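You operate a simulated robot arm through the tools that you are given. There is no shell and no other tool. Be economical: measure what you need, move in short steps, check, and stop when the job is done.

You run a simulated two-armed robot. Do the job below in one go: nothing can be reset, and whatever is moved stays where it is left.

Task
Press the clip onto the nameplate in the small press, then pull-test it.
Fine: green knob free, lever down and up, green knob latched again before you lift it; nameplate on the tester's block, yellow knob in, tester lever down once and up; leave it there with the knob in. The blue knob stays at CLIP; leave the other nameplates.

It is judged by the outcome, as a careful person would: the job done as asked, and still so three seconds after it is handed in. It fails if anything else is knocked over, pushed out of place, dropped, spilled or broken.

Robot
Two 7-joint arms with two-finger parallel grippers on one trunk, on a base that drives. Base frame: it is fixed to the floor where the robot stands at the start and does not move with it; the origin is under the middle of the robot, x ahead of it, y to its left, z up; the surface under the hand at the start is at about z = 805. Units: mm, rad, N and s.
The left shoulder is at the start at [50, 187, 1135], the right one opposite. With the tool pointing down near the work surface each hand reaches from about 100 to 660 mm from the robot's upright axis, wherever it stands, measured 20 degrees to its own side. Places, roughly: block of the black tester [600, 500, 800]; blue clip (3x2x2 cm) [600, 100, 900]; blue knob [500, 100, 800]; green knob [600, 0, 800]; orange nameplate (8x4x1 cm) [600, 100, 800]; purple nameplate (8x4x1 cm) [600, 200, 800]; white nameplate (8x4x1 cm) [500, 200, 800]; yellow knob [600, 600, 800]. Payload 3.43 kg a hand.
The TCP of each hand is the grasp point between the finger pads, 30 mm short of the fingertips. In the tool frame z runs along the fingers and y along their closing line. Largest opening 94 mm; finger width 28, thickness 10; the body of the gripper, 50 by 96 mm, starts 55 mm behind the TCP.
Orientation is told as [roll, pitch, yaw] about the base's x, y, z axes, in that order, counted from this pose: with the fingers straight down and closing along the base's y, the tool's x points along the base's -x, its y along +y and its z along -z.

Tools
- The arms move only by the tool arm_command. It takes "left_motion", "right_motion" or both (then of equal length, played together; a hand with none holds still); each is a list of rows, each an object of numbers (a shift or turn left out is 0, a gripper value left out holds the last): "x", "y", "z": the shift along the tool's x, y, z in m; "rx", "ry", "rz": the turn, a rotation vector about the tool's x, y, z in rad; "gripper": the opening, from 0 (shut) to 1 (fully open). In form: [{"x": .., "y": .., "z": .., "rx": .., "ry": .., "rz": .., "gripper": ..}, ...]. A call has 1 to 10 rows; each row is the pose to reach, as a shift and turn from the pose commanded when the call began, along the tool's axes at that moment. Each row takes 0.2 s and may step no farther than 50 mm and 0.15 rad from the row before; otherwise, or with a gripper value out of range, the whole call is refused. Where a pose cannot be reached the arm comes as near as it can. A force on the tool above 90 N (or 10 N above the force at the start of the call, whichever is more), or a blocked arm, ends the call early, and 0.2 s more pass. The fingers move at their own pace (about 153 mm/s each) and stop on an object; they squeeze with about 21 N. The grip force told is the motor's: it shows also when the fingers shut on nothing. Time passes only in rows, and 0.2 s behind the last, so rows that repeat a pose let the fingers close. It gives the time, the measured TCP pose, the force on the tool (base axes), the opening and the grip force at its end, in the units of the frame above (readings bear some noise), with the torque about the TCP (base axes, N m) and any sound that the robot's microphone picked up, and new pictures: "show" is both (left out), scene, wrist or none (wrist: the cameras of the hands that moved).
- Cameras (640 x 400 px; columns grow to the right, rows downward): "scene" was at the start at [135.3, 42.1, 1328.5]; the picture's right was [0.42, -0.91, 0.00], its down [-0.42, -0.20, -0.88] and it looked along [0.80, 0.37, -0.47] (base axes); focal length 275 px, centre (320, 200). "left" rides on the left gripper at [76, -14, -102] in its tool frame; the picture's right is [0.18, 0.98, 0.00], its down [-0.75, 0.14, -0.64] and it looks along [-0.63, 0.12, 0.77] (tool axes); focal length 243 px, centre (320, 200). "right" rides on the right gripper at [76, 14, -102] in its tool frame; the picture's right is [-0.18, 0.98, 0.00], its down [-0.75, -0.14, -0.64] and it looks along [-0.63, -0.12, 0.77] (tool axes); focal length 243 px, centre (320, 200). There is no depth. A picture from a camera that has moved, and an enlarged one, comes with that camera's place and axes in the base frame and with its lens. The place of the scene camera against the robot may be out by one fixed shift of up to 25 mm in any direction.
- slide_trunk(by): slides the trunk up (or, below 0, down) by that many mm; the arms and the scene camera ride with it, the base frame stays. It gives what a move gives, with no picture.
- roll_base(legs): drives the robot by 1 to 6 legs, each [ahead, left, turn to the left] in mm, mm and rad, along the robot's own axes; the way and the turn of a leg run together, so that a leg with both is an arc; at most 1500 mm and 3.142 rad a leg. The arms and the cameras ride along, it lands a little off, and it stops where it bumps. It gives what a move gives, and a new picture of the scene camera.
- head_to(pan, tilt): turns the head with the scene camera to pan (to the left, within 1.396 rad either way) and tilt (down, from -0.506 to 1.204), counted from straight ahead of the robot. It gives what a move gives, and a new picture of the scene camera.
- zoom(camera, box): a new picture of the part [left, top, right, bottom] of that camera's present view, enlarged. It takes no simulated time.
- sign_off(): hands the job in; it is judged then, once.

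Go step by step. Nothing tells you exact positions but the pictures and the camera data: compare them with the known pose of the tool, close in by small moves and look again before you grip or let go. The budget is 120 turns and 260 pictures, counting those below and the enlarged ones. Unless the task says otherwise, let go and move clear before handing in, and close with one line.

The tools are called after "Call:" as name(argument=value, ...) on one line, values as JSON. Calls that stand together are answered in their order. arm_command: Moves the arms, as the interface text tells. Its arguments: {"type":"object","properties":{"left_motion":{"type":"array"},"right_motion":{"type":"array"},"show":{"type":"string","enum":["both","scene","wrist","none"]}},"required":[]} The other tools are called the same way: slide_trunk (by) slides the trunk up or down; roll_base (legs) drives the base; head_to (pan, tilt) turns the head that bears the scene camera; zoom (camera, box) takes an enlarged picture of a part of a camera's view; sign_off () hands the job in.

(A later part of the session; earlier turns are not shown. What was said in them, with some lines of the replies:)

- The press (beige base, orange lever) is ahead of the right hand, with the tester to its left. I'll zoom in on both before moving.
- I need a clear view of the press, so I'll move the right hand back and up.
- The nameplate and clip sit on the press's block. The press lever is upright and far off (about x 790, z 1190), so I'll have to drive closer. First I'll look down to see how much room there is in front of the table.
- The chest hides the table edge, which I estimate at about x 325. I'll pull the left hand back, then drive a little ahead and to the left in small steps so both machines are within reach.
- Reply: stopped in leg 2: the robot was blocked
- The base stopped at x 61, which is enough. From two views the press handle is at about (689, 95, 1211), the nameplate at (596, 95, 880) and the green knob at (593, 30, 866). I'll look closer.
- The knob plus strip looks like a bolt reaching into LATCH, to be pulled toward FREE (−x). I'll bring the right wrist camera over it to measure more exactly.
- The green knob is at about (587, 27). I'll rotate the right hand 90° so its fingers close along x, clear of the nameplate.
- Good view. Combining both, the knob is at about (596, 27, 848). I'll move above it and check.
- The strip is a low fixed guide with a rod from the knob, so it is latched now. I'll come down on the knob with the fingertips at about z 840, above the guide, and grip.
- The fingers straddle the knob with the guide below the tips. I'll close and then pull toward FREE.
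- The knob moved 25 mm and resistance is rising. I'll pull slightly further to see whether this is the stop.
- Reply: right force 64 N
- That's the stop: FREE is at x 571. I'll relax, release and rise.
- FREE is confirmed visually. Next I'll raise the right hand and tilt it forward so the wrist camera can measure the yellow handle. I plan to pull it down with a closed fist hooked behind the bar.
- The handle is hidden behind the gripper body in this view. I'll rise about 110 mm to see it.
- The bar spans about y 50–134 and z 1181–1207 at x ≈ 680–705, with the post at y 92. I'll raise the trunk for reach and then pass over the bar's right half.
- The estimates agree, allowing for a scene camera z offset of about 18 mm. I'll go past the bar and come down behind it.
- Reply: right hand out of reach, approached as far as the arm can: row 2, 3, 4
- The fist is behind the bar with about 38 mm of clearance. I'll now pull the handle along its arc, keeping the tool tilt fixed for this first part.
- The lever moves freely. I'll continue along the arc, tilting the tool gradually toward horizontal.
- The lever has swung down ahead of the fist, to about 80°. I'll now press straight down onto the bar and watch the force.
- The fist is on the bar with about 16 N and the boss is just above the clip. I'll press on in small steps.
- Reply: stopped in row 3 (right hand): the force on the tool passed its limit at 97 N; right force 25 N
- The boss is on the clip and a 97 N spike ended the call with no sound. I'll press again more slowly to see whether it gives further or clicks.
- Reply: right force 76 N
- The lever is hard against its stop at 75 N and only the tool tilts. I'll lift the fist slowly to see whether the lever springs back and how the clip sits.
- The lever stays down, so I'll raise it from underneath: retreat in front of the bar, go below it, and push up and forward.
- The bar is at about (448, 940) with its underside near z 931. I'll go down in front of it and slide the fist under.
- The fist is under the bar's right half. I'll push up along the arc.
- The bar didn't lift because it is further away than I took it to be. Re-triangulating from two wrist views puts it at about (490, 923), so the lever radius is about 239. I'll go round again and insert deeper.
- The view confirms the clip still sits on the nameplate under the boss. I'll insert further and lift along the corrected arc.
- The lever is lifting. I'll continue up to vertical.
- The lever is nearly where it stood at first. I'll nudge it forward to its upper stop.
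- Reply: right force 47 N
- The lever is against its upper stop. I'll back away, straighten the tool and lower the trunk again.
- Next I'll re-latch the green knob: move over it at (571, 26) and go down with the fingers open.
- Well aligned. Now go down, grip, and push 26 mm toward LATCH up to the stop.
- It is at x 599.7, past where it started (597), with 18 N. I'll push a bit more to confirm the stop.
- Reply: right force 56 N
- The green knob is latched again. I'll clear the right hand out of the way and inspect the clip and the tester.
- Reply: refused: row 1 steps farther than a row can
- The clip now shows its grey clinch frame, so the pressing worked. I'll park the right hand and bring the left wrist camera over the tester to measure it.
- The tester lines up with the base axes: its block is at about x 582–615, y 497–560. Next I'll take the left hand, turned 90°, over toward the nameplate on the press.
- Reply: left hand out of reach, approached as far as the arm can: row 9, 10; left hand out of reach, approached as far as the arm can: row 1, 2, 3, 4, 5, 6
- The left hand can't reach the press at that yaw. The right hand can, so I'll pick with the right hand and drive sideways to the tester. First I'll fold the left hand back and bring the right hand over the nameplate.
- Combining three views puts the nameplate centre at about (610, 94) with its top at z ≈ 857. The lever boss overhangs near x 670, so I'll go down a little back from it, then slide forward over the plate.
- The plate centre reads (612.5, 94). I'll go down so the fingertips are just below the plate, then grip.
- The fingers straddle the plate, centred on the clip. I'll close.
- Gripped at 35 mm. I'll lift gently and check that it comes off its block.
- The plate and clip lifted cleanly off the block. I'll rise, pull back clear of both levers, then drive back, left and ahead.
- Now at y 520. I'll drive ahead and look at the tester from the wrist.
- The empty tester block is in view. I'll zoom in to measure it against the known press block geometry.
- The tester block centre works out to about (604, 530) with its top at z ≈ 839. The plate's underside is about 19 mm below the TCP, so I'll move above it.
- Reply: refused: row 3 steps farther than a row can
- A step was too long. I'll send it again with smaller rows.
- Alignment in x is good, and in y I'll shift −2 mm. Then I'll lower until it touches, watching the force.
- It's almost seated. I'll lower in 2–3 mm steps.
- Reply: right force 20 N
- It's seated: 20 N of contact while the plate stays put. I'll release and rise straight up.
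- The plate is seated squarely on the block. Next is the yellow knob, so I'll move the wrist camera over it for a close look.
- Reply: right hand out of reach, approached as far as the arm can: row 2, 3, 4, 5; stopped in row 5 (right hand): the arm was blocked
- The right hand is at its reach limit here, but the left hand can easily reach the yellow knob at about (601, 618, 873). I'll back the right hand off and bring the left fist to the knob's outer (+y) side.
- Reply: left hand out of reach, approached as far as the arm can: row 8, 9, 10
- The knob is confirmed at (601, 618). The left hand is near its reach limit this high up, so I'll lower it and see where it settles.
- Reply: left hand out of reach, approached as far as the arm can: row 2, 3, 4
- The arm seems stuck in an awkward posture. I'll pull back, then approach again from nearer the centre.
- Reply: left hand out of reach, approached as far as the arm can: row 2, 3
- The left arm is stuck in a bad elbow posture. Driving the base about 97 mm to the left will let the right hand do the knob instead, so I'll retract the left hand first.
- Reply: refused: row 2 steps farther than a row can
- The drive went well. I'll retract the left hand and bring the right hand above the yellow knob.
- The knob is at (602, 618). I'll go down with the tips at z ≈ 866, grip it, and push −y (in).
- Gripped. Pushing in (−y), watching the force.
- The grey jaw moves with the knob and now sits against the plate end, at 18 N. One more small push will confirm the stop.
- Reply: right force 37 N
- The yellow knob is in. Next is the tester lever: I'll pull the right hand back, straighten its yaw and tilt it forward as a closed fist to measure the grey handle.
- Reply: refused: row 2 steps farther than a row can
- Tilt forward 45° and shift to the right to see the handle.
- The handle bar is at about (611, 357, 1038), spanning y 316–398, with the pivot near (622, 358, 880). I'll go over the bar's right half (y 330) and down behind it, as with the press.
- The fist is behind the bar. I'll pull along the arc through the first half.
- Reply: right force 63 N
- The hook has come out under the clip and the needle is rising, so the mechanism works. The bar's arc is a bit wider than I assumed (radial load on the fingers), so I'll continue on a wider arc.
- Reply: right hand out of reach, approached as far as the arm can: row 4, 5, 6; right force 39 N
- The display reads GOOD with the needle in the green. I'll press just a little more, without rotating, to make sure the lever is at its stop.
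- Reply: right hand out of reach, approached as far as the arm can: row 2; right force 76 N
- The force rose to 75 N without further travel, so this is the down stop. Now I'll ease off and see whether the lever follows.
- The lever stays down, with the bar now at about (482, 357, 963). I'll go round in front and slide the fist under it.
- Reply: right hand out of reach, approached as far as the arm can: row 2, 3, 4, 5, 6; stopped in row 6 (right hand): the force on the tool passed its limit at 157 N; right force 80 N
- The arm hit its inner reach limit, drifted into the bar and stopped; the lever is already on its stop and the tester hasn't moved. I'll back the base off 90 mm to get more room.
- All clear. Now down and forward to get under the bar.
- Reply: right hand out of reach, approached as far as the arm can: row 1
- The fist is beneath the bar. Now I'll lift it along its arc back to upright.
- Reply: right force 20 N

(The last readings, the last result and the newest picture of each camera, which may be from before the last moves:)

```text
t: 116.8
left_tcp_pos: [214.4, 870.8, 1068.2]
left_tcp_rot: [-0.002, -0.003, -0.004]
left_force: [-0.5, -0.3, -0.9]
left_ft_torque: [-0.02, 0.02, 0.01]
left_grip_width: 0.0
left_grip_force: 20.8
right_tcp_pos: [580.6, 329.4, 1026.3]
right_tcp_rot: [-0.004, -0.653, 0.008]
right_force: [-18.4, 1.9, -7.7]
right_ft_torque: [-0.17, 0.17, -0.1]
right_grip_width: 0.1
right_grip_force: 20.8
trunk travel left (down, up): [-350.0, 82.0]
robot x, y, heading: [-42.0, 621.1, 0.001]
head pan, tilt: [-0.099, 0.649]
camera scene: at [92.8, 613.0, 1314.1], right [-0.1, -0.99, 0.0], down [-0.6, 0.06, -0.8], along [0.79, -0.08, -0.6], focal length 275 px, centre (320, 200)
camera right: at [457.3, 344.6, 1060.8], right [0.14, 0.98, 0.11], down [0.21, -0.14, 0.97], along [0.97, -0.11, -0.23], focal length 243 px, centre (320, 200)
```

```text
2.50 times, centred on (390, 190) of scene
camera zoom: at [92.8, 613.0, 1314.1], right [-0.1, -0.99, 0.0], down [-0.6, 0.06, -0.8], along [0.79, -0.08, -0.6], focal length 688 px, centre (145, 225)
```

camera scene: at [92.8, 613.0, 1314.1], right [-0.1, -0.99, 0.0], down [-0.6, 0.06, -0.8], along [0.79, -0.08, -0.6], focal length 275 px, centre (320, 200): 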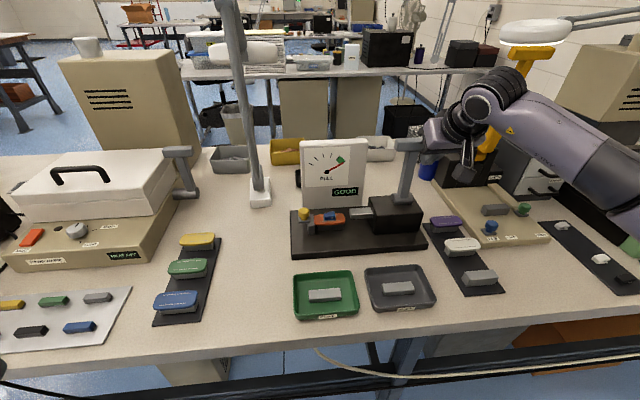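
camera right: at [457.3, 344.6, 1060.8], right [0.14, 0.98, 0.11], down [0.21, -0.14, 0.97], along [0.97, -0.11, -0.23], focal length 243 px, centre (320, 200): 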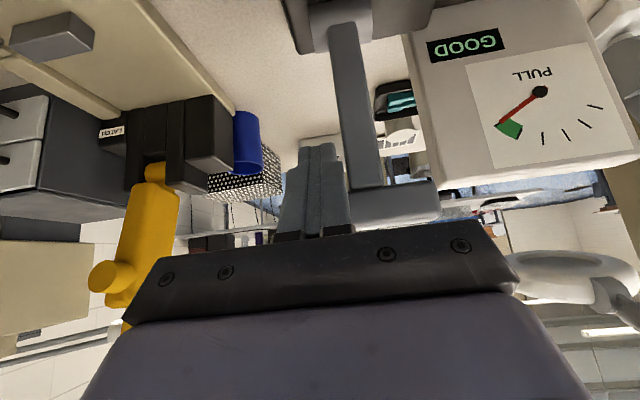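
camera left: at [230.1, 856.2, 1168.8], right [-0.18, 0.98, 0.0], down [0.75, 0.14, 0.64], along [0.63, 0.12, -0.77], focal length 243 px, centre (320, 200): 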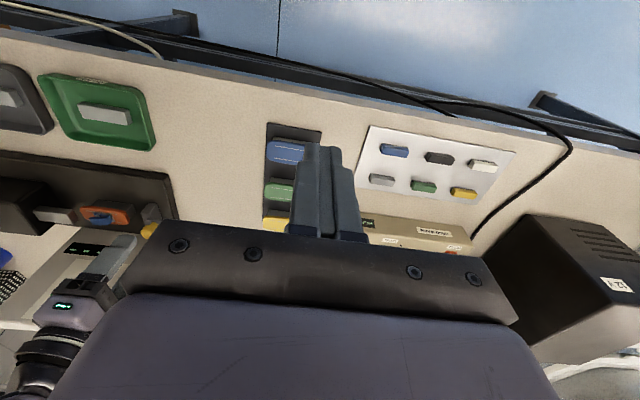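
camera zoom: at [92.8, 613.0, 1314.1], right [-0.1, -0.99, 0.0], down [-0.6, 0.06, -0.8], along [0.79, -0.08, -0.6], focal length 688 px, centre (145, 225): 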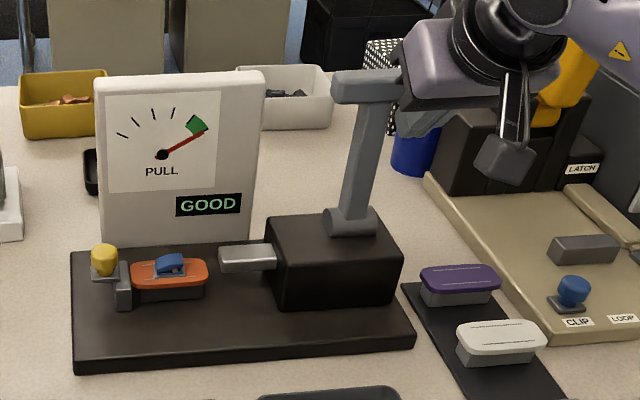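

The lever is up, GOOD is latched, and 18 N of contact suggests the upper stop. I'll nudge it once more, then back away.

Call:
arm_command(right_motion=[{"x": -0.004, "z": 0.003}, {"x": -0.007, "z": 0.0055}], show="none")

Call:
arm_command(right_motion=[{"x": 0.0316, "z": -0.0245}, {"x": 0.0632, "z": -0.049}, {"x": 0.0948, "z": -0.0736}, {"x": 0.126, "z": -0.098}, {"x": 0.15, "z": -0.12}])

Call:
zoom(camera="scene", box=[280, 130, 440, 270])

Call:
zoom(camera="scene", box=[420, 30, 580, 260])

```text
t: 117.5
left_tcp_pos: [208.9, 870.6, 1069.0]
left_tcp_rot: [-0.002, -0.005, -0.006]
left_force: [-0.5, -1.0, -0.2]
left_ft_torque: [0.02, -0.02, -0.01]
left_grip_width: 0.0
left_grip_force: 21.4
right_tcp_pos: [583.5, 329.6, 1024.0]
right_tcp_rot: [-0.002, -0.64, 0.005]
right_force: [-62.4, 3.2, -13.7]
right_ft_torque: [-0.02, 0.3, -0.13]
right_grip_width: 0.1
right_grip_force: 20.8
trunk travel left (down, up): [-350.0, 82.0]
robot x, y, heading: [-46.9, 620.8, -0.003]
head pan, tilt: [-0.099, 0.649]
```

```text
t: 118.7
left_tcp_pos: [215.0, 870.2, 1068.8]
left_tcp_rot: [-0.005, -0.002, -0.003]
left_force: [0.1, -0.5, 0.5]
left_ft_torque: [0.0, -0.03, 0.0]
left_grip_width: 0.3
left_grip_force: 21.2
right_tcp_pos: [399.7, 330.6, 1030.8]
right_tcp_rot: [-0.001, -0.661, 0.004]
right_force: [0.3, 0.6, -0.2]
right_ft_torque: [-0.01, -0.01, 0.02]
right_grip_width: 0.0
right_grip_force: 20.9
trunk travel left (down, up): [-350.0, 82.0]
robot x, y, heading: [-44.8, 620.9, 0.002]
head pan, tilt: [-0.099, 0.649]
camera scene: at [94.1, 613.2, 1314.0], right [-0.1, -0.99, 0.0], down [-0.6, 0.06, -0.8], along [0.79, -0.08, -0.6], focal length 275 px, centre (320, 200)
camera right: at [275.5, 344.6, 1064.6], right [0.14, 0.98, 0.11], down [0.2, -0.14, 0.97], along [0.97, -0.11, -0.22], focal length 243 px, centre (320, 200)
```

scene: 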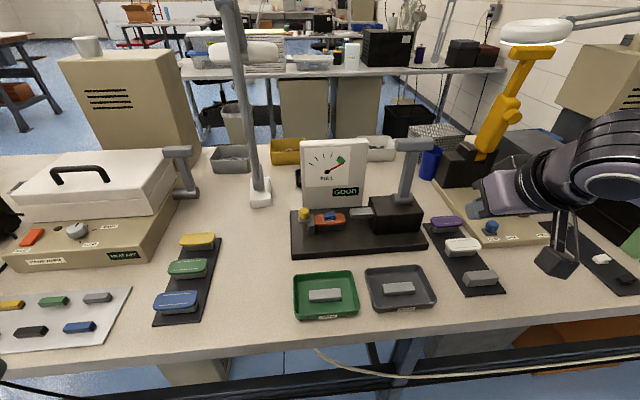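
right: 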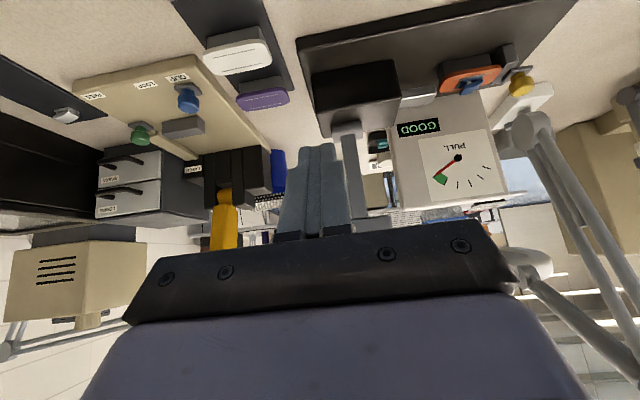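

```text
2.86 times, centred on (360, 200) of scene
camera zoom: at [94.1, 613.2, 1314.0], right [-0.1, -0.99, 0.0], down [-0.6, 0.06, -0.8], along [0.79, -0.08, -0.6], focal length 787 px, centre (206, 200)
```

zoom: 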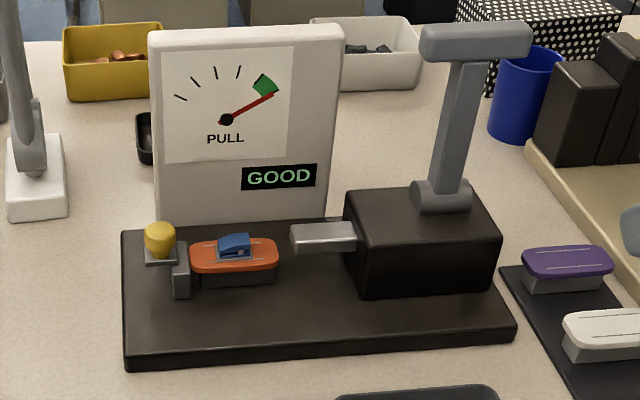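

```text
1.74 times, centred on (500, 145) of scene
camera zoom: at [94.1, 613.2, 1314.0], right [-0.1, -0.99, 0.0], down [-0.6, 0.06, -0.8], along [0.79, -0.08, -0.6], focal length 479 px, centre (7, 296)
```

zoom: 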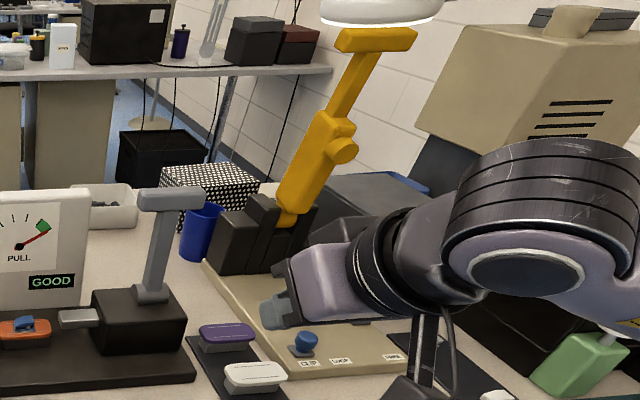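

Everything is in its final state: GOOD is shown, both levers are up, the yellow knob is in, the green knob is latched and the blue knob is at CLIP. Both hands are clear, so I'm handing in.

Call:
sign_off()

```text
The job is handed in.
```

The clip is pressed onto the orange nameplate and passed the pull test: the tester reads GOOD, and the nameplate is still on its block with the yellow knob in.
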